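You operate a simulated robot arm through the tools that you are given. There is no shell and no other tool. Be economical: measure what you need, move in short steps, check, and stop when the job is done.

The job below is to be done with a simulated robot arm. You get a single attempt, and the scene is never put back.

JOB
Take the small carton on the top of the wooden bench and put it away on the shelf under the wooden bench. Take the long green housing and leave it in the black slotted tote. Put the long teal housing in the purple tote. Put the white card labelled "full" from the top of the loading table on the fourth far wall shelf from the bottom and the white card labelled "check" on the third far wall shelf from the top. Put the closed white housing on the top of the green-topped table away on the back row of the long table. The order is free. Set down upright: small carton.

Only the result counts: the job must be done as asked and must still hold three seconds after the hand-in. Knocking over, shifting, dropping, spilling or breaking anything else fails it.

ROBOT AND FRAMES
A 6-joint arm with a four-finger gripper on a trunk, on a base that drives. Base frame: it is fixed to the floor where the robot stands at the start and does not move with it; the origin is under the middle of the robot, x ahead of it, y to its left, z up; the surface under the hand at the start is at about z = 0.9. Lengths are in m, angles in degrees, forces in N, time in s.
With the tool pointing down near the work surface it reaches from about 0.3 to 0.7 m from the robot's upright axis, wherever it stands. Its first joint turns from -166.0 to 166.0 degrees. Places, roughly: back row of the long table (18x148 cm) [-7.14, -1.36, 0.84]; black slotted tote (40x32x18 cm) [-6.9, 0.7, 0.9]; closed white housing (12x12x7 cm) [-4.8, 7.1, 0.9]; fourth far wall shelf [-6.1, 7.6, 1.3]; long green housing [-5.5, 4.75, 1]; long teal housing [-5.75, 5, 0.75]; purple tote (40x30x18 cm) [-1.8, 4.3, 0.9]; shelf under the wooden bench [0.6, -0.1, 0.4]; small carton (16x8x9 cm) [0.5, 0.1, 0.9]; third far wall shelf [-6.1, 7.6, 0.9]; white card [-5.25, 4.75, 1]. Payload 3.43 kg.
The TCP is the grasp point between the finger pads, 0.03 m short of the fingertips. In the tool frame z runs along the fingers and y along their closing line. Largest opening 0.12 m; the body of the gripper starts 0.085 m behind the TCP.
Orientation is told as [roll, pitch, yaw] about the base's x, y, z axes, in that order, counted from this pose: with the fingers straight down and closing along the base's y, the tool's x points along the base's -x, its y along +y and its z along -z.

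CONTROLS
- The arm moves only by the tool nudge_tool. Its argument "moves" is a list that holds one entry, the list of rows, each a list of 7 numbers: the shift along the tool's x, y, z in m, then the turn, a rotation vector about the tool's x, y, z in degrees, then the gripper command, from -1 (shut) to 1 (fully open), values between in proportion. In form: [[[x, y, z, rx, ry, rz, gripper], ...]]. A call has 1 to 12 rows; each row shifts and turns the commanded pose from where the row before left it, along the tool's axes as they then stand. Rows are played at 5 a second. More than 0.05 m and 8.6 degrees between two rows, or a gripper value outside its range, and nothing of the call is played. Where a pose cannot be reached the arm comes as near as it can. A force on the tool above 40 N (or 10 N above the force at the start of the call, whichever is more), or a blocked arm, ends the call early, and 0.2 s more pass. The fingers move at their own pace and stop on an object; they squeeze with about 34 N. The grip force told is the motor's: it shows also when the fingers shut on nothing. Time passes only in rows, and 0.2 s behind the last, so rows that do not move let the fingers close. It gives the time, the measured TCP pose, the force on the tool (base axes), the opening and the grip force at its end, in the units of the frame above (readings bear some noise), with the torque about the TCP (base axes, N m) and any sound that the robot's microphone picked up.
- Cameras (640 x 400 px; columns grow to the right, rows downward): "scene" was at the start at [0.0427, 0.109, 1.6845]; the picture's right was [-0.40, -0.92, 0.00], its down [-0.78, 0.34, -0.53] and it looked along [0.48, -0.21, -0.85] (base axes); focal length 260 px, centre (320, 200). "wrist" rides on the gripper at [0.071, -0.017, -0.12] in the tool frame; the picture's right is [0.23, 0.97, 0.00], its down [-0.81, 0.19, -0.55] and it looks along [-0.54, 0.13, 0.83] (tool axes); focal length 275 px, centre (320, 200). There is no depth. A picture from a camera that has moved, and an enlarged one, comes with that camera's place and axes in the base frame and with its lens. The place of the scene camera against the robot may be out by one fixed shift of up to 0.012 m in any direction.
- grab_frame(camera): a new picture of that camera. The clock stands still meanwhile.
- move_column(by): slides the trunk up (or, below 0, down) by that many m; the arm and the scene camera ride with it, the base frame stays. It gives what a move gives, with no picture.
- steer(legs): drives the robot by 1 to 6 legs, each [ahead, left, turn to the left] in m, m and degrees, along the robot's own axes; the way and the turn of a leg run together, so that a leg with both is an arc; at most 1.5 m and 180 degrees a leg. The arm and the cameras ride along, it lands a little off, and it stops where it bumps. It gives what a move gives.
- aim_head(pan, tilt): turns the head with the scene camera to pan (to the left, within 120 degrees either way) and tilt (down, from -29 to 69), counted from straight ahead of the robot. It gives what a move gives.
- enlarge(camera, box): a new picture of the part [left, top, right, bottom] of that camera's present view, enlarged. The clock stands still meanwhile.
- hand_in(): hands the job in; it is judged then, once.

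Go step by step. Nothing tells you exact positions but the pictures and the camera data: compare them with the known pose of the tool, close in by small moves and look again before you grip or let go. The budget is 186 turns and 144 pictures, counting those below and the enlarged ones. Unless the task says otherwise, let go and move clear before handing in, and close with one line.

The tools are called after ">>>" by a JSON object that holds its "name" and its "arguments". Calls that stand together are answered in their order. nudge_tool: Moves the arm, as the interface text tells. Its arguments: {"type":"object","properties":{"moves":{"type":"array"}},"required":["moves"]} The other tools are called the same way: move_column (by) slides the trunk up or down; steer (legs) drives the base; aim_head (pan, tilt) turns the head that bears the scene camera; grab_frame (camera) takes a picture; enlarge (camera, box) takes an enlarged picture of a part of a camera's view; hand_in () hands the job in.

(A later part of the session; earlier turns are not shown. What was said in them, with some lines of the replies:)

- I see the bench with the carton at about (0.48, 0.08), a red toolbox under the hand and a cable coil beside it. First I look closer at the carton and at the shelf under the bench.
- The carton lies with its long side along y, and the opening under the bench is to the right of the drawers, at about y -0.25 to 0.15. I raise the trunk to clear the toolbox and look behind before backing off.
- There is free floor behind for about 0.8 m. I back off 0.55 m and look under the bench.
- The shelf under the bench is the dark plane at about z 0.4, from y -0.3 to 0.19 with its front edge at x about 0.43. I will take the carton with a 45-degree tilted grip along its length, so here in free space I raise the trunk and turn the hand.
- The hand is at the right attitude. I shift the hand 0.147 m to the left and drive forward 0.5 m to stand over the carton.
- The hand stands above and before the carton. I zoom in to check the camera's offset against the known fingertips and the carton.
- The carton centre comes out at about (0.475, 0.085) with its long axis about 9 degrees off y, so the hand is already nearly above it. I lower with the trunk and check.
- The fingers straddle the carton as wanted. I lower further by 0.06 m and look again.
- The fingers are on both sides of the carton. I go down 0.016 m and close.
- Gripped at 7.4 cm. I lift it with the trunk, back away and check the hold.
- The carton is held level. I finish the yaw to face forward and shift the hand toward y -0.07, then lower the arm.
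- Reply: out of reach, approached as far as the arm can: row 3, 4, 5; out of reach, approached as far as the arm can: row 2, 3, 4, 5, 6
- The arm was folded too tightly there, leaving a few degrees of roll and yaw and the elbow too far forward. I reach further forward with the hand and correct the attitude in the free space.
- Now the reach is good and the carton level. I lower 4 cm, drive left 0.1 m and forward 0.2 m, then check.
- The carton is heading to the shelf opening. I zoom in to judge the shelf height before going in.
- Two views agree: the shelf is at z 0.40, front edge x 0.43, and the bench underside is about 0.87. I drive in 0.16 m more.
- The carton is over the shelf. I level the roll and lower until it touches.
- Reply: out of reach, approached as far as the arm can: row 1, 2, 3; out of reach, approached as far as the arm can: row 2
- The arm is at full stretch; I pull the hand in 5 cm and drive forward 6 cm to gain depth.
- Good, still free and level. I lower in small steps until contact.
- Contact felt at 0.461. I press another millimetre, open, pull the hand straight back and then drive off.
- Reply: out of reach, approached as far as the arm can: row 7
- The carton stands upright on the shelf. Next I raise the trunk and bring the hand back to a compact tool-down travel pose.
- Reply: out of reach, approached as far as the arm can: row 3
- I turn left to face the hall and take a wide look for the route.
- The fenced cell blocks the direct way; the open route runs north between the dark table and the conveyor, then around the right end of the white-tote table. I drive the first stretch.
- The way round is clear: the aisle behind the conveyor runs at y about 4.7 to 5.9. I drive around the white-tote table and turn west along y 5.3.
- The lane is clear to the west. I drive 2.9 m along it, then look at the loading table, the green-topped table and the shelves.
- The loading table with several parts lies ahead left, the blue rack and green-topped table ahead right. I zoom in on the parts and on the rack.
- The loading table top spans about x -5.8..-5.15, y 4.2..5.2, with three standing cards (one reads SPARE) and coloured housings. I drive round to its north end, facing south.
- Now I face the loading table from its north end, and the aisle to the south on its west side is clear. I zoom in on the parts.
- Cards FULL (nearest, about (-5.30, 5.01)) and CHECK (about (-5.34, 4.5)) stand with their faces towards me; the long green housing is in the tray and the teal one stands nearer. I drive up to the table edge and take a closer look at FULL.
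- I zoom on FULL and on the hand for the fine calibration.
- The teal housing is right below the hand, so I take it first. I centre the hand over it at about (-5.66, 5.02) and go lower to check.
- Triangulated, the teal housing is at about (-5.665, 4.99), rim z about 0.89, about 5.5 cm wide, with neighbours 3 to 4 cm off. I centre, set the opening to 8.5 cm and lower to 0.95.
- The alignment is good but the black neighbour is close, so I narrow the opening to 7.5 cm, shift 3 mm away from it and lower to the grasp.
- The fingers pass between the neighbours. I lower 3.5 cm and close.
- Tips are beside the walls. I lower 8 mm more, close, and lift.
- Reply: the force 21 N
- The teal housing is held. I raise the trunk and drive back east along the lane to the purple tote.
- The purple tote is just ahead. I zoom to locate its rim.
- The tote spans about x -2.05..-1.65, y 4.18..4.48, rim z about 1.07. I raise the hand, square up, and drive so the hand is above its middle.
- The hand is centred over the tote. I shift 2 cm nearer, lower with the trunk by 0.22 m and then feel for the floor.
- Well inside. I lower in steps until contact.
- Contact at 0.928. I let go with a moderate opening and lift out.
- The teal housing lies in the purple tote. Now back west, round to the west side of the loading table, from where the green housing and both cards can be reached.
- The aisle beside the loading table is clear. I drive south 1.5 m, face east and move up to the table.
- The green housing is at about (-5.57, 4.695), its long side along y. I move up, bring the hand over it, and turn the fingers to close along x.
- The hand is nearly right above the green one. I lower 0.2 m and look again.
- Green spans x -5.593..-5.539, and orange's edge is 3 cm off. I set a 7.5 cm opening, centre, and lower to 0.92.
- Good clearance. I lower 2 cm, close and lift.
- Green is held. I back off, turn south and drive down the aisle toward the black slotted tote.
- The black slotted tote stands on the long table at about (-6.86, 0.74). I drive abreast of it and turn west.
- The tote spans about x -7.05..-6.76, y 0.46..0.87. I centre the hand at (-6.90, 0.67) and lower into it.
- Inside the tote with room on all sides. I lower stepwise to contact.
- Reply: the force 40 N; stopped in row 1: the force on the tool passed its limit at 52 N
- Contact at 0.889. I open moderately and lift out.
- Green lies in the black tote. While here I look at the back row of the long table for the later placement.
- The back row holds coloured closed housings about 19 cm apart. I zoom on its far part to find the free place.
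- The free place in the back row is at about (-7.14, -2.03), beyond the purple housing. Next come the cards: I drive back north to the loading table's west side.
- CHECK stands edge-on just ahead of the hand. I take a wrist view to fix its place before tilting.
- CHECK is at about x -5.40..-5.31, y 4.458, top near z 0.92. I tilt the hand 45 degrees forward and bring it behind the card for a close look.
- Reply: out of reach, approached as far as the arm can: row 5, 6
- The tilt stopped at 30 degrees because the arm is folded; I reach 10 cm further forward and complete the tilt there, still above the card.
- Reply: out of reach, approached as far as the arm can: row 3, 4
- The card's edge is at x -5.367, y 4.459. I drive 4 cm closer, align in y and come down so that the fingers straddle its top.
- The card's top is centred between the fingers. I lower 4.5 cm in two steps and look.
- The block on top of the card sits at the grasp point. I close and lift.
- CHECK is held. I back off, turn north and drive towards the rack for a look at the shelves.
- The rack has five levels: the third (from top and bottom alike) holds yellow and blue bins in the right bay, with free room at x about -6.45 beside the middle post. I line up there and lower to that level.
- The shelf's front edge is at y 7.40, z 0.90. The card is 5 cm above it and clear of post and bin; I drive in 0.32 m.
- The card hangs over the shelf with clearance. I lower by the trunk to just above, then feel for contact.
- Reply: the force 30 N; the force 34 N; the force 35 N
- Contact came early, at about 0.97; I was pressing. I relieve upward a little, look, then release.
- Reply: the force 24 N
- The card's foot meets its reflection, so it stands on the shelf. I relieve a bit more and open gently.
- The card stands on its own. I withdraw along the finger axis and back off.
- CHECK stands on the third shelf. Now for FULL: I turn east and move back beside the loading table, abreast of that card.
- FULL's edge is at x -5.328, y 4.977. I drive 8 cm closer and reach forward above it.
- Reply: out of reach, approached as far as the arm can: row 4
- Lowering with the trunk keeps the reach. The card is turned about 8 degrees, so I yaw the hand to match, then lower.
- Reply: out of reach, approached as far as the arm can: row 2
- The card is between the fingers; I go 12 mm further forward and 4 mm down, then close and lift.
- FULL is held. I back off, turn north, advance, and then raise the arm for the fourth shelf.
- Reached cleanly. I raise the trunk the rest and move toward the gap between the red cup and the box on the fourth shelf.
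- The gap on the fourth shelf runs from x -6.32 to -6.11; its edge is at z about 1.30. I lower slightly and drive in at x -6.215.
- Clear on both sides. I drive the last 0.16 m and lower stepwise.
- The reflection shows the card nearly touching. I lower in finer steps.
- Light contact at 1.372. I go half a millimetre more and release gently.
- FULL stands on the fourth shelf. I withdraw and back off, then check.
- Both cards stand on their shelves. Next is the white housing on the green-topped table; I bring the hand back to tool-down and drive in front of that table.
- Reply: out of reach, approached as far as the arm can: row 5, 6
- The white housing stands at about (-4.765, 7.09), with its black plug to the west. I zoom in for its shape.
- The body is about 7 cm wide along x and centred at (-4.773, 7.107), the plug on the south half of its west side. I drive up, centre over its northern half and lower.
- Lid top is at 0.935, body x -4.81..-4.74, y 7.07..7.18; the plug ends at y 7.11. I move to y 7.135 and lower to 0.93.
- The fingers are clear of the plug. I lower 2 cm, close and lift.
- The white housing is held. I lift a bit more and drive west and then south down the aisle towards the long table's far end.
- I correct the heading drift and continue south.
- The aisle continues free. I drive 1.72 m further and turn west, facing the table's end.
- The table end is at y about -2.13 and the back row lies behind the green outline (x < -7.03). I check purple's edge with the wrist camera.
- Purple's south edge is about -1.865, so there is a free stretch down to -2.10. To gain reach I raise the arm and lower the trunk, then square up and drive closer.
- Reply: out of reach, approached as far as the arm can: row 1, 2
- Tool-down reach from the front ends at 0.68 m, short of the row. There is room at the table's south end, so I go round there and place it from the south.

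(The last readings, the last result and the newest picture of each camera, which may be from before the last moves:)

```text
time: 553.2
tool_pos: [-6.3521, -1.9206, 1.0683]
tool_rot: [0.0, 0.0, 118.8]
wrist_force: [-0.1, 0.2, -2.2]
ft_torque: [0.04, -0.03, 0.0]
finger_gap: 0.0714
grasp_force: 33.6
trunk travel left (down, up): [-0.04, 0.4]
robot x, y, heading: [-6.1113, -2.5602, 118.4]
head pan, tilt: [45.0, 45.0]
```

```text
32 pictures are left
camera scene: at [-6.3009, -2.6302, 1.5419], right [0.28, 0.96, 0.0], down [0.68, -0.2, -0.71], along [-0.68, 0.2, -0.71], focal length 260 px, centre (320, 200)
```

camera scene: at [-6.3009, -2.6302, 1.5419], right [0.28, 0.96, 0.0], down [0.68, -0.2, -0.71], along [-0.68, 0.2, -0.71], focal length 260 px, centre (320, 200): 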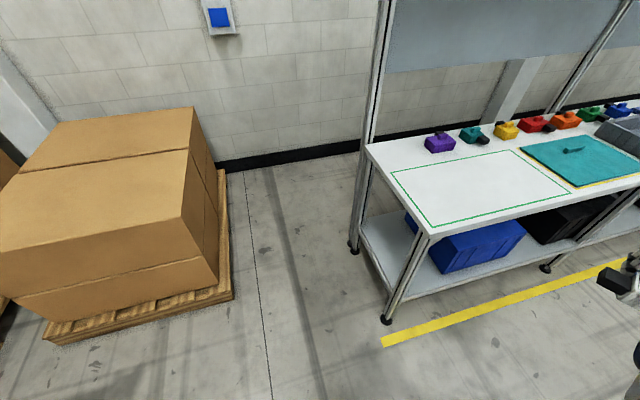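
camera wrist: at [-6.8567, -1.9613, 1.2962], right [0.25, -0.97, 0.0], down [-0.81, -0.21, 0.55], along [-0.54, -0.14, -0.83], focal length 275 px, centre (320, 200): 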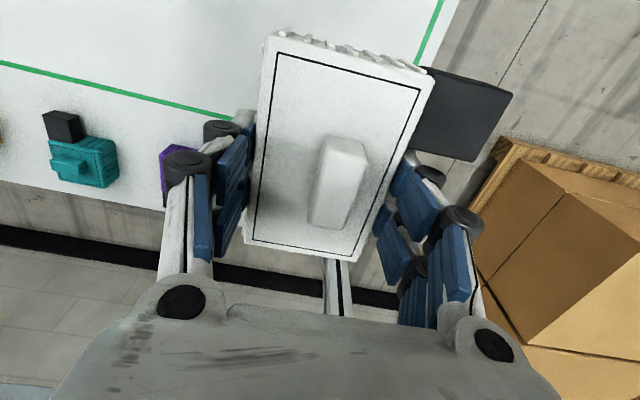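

The gap south of the table is 0.8 m wide and purple's edge is confirmed at y -1.87. I move in to (-6.88, -2.53).

>>> {"name": "steer", "arguments": {"legs": [[0.394, 0.663, 0]]}}

>>> {"name": "nudge_tool", "arguments": {"moves": [[[0.03, 0, 0, 0, 0, 7.1, -1], [0.03, 0, 0, 0, 0, 7.1, -1], [0.02, 0, 0, 0, 0, 7.1, -1], [0.0, 0, 0, 0, 0, 7.1, -1], [0, 0, 0, 0, 0, 0, -1]]]}}

>>> {"name": "aim_head", "arguments": {"pan": -5, "tilt": 55}}

>>> {"name": "grab_frame", "arguments": {"camera": "scene"}}

>>> {"name": "grab_frame", "arguments": {"camera": "wrist"}}

```text
time: 557.4
tool_pos: [-7.1201, -1.8921, 1.0699]
tool_rot: [-0.1, 0.0, 118.2]
wrist_force: [-0.2, 0.3, -2.6]
ft_torque: [0.02, 0.0, -0.03]
finger_gap: 0.0717
grasp_force: 33.4
trunk travel left (down, up): [-0.04, 0.4]
robot x, y, heading: [-6.8815, -2.5371, 118.5]
head pan, tilt: [45.0, 45.0]
```

```text
time: 558.6
tool_pos: [-7.089, -1.9661, 1.069]
tool_rot: [-0.1, 0.0, 90.0]
wrist_force: [-0.3, 0.1, -2.7]
ft_torque: [0.04, 0.0, 0.01]
finger_gap: 0.0717
grasp_force: 33.9
trunk travel left (down, up): [-0.04, 0.4]
robot x, y, heading: [-6.8805, -2.5367, 118.4]
head pan, tilt: [45.0, 45.0]
```

```text
time: 559.8
tool_pos: [-7.089, -1.9651, 1.0693]
tool_rot: [-0.1, 0.0, 89.9]
wrist_force: [-0.5, 1.0, -2.6]
ft_torque: [0.0, 0.0, -0.01]
finger_gap: 0.0716
grasp_force: 34.2
trunk travel left (down, up): [-0.04, 0.4]
robot x, y, heading: [-6.8822, -2.5331, 118.5]
head pan, tilt: [-5.0, 55.0]
```

```text
31 pictures are left
camera scene: at [-7.0241, -2.5583, 1.5285], right [0.92, 0.4, 0.0], down [0.33, -0.75, -0.57], along [-0.23, 0.53, -0.82], focal length 260 px, centre (320, 200)
```

scene: 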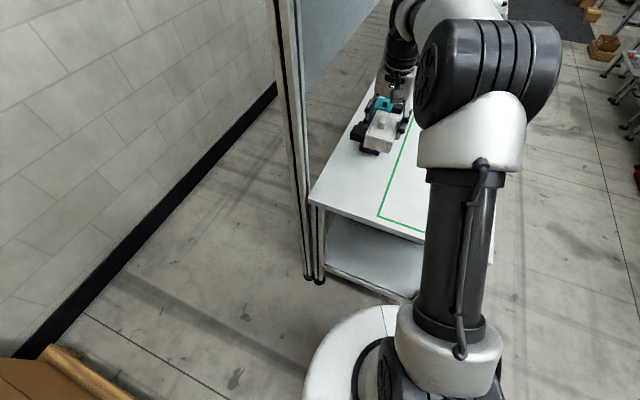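

```text
30 pictures are left
camera wrist: at [-7.0714, -2.0375, 1.1891], right [-0.97, -0.23, 0.0], down [-0.19, 0.81, 0.55], along [-0.12, 0.54, -0.83], focal length 275 px, centre (320, 200)
```

wrist: 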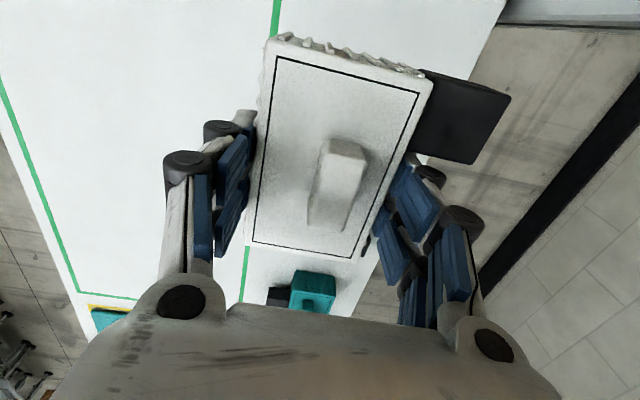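

The free stretch is right below. I shift to (-7.125, -1.985) and lower towards the table.

>>> {"name": "nudge_tool", "arguments": {"moves": [[[0.02, 0.036, 0, 0, 0, 0, -1], [0, 0, 0.04, 0, 0, 0, -1], [0, 0, 0.04, 0, 0, 0, -1], [0, 0, 0.04, 0, 0, 0, -1], [0, 0, 0.03, 0, 0, 0, -1], [0, 0, 0, 0, 0, 0, -1]]]}}

>>> {"name": "enlarge", "arguments": {"camera": "scene", "box": [290, 60, 450, 240]}}

>>> {"name": "grab_frame", "arguments": {"camera": "wrist"}}

```text
time: 561.2
tool_pos: [-7.125, -1.9859, 0.9177]
tool_rot: [-0.2, 0.1, 89.9]
wrist_force: [-0.1, -0.4, -3.5]
ft_torque: [0.03, -0.02, 0.01]
finger_gap: 0.0718
grasp_force: 33.7
trunk travel left (down, up): [-0.04, 0.4]
robot x, y, heading: [-6.8833, -2.5362, 118.5]
head pan, tilt: [-5.0, 55.0]
```

```text
2.22 times, centred on (370, 150) of scene
camera zoom: at [-7.024, -2.5583, 1.5285], right [0.92, 0.4, 0.0], down [0.33, -0.75, -0.57], along [-0.23, 0.53, -0.82], focal length 578 px, centre (209, 311)
```

zoom: 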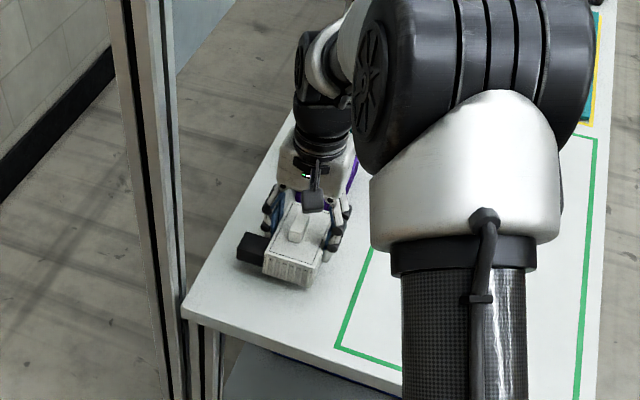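

```text
28 pictures are left
camera wrist: at [-7.1072, -2.0578, 1.0383], right [-0.97, -0.23, 0.0], down [-0.19, 0.81, 0.55], along [-0.12, 0.54, -0.83], focal length 275 px, centre (320, 200)
```

wrist: 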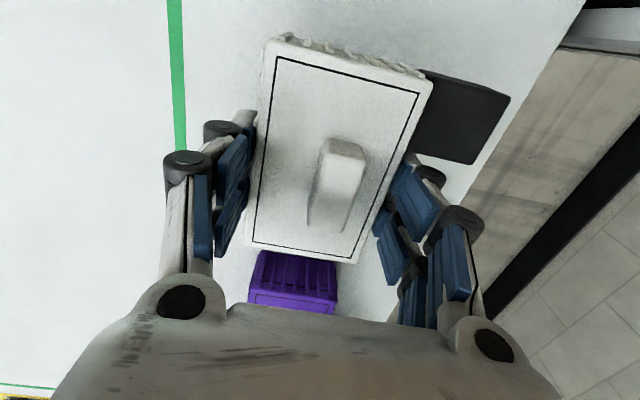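

All clear: 7 cm to purple, 4 cm to the back edge. I lower to contact in small steps.

>>> {"name": "nudge_tool", "arguments": {"moves": [[[0, 0, 0.012, 0, 0, 0, -1], [0, 0, 0.01, 0, 0, 0, -1], [0, 0, 0, 0, 0, 0, -1]]]}}

>>> {"name": "nudge_tool", "arguments": {"moves": [[[0, 0, 0.004, 0, 0, 0, -1], [0, 0, 0.003, 0, 0, 0, -1], [0, 0, 0, 0, 0, 0, -1]]]}}

>>> {"name": "nudge_tool", "arguments": {"moves": [[[0, 0, 0.003, 0, 0, 0, -1], [0, 0, 0, 0, 0, 0, -1]]]}}

```text
time: 562.0
tool_pos: [-7.1255, -1.9856, 0.8986]
tool_rot: [-0.1, -0.1, 89.8]
wrist_force: [0.5, -0.2, 5.4]
ft_torque: [-0.52, -0.02, 0.04]
finger_gap: 0.072
grasp_force: 34.6
trunk travel left (down, up): [-0.04, 0.4]
robot x, y, heading: [-6.8816, -2.5313, 118.4]
head pan, tilt: [-5.0, 55.0]
```

```text
time: 562.8
tool_pos: [-7.1261, -1.9854, 0.8934]
tool_rot: [0.0, -0.4, 89.9]
wrist_force: [1.4, 1.3, 28.0]
ft_torque: [0.08, -0.05, 0.02]
finger_gap: 0.072
grasp_force: 33.6
trunk travel left (down, up): [-0.04, 0.4]
robot x, y, heading: [-6.8804, -2.5373, 118.8]
head pan, tilt: [-5.0, 55.0]
```

```text
time: 563.4
tool_pos: [-7.1243, -1.9862, 0.8892]
tool_rot: [0.0, -0.2, 89.9]
wrist_force: [0.6, 4.3, 27.6]
ft_torque: [0.16, -0.04, -0.09]
finger_gap: 0.0719
grasp_force: 33.7
trunk travel left (down, up): [-0.04, 0.4]
robot x, y, heading: [-6.8805, -2.5373, 118.4]
head pan, tilt: [-5.0, 55.0]
```

Contact is firm. I open a little and lift straight off, then check.

>>> {"name": "nudge_tool", "arguments": {"moves": [[[0, 0, -0.002, 0, 0, 0, -1], [0, 0, 0, 0, 0, 0, 0.5], [0, 0, 0, 0, 0, 0, 0.5], [0, 0, 0, 0, 0, 0, 0.6], [0, 0, -0.04, 0, 0, 0, 0.6], [0, 0, -0.05, 0, 0, 0, 0.6], [0, 0, -0.05, 0, 0, 0, 0.6], [0, 0, -0.05, 0, 0, 0, 0.6], [0, 0, 0, 0, 0, 0, 0.6]]]}}

>>> {"name": "grab_frame", "arguments": {"camera": "wrist"}}

```text
time: 565.4
tool_pos: [-7.1281, -1.9861, 1.0786]
tool_rot: [-0.1, 0.0, 89.9]
wrist_force: [0.4, -0.3, -0.7]
ft_torque: [-0.01, 0.0, 0.04]
finger_gap: 0.096
grasp_force: 0.1
trunk travel left (down, up): [-0.04, 0.4]
robot x, y, heading: [-6.882, -2.5383, 118.5]
head pan, tilt: [-5.0, 55.0]
```

```text
27 pictures are left
camera wrist: at [-7.1098, -2.0577, 1.1995], right [-0.97, -0.23, 0.0], down [-0.19, 0.81, 0.55], along [-0.12, 0.54, -0.83], focal length 275 px, centre (320, 200)
```

wrist: 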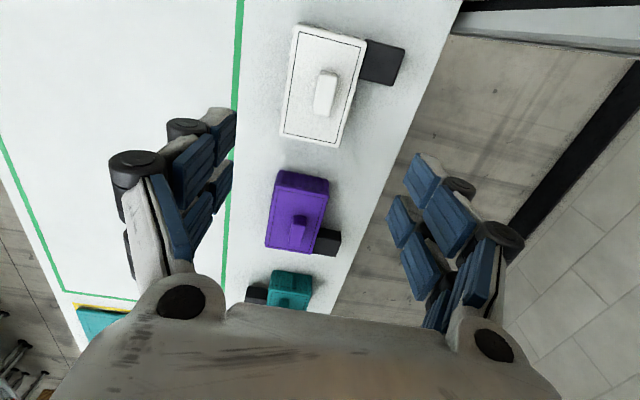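

The white housing sits in the back row beside purple. I drive clear and make a last check.

>>> {"name": "steer", "arguments": {"legs": [[-0.367, -0.677, 0]]}}

>>> {"name": "aim_head", "arguments": {"pan": 40, "tilt": 40}}

>>> {"name": "grab_frame", "arguments": {"camera": "scene"}}

```text
time: 569.5
tool_pos: [-6.3527, -1.985, 1.0787]
tool_rot: [0.0, 0.0, 89.9]
wrist_force: [0.3, -0.1, 0.6]
ft_torque: [0.01, -0.01, -0.02]
finger_gap: 0.0959
grasp_force: 0.1
trunk travel left (down, up): [-0.04, 0.4]
robot x, y, heading: [-6.108, -2.5344, 118.2]
head pan, tilt: [-5.0, 55.0]
```

```text
time: 570.7
tool_pos: [-6.3549, -1.9851, 1.0786]
tool_rot: [-0.1, 0.0, 89.9]
wrist_force: [0.3, 0.3, -0.2]
ft_torque: [0.03, 0.03, 0.02]
finger_gap: 0.0959
grasp_force: 0.1
trunk travel left (down, up): [-0.04, 0.4]
robot x, y, heading: [-6.1079, -2.5369, 118.2]
head pan, tilt: [40.0, 40.0]
```

```text
26 pictures are left
camera scene: at [-6.3016, -2.5925, 1.5491], right [0.37, 0.93, 0.0], down [0.6, -0.24, -0.77], along [-0.71, 0.28, -0.64], focal length 260 px, centre (320, 200)
```

scene: 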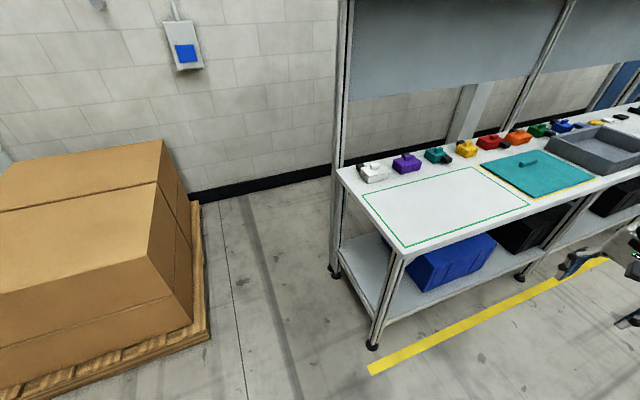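

All six items are in place, nothing around them has been disturbed, and the hand is clear. I hand the job in.

>>> {"name": "hand_in", "arguments": {}}

```text
The job is handed in.
```

The job is handed in. The carton is upright on the shelf under the bench, and the green housing is in the black slotted tote. The teal housing is in the purple tote, FULL and CHECK stand on the fourth and third rack shelves, and the white housing is in the long table's back row.
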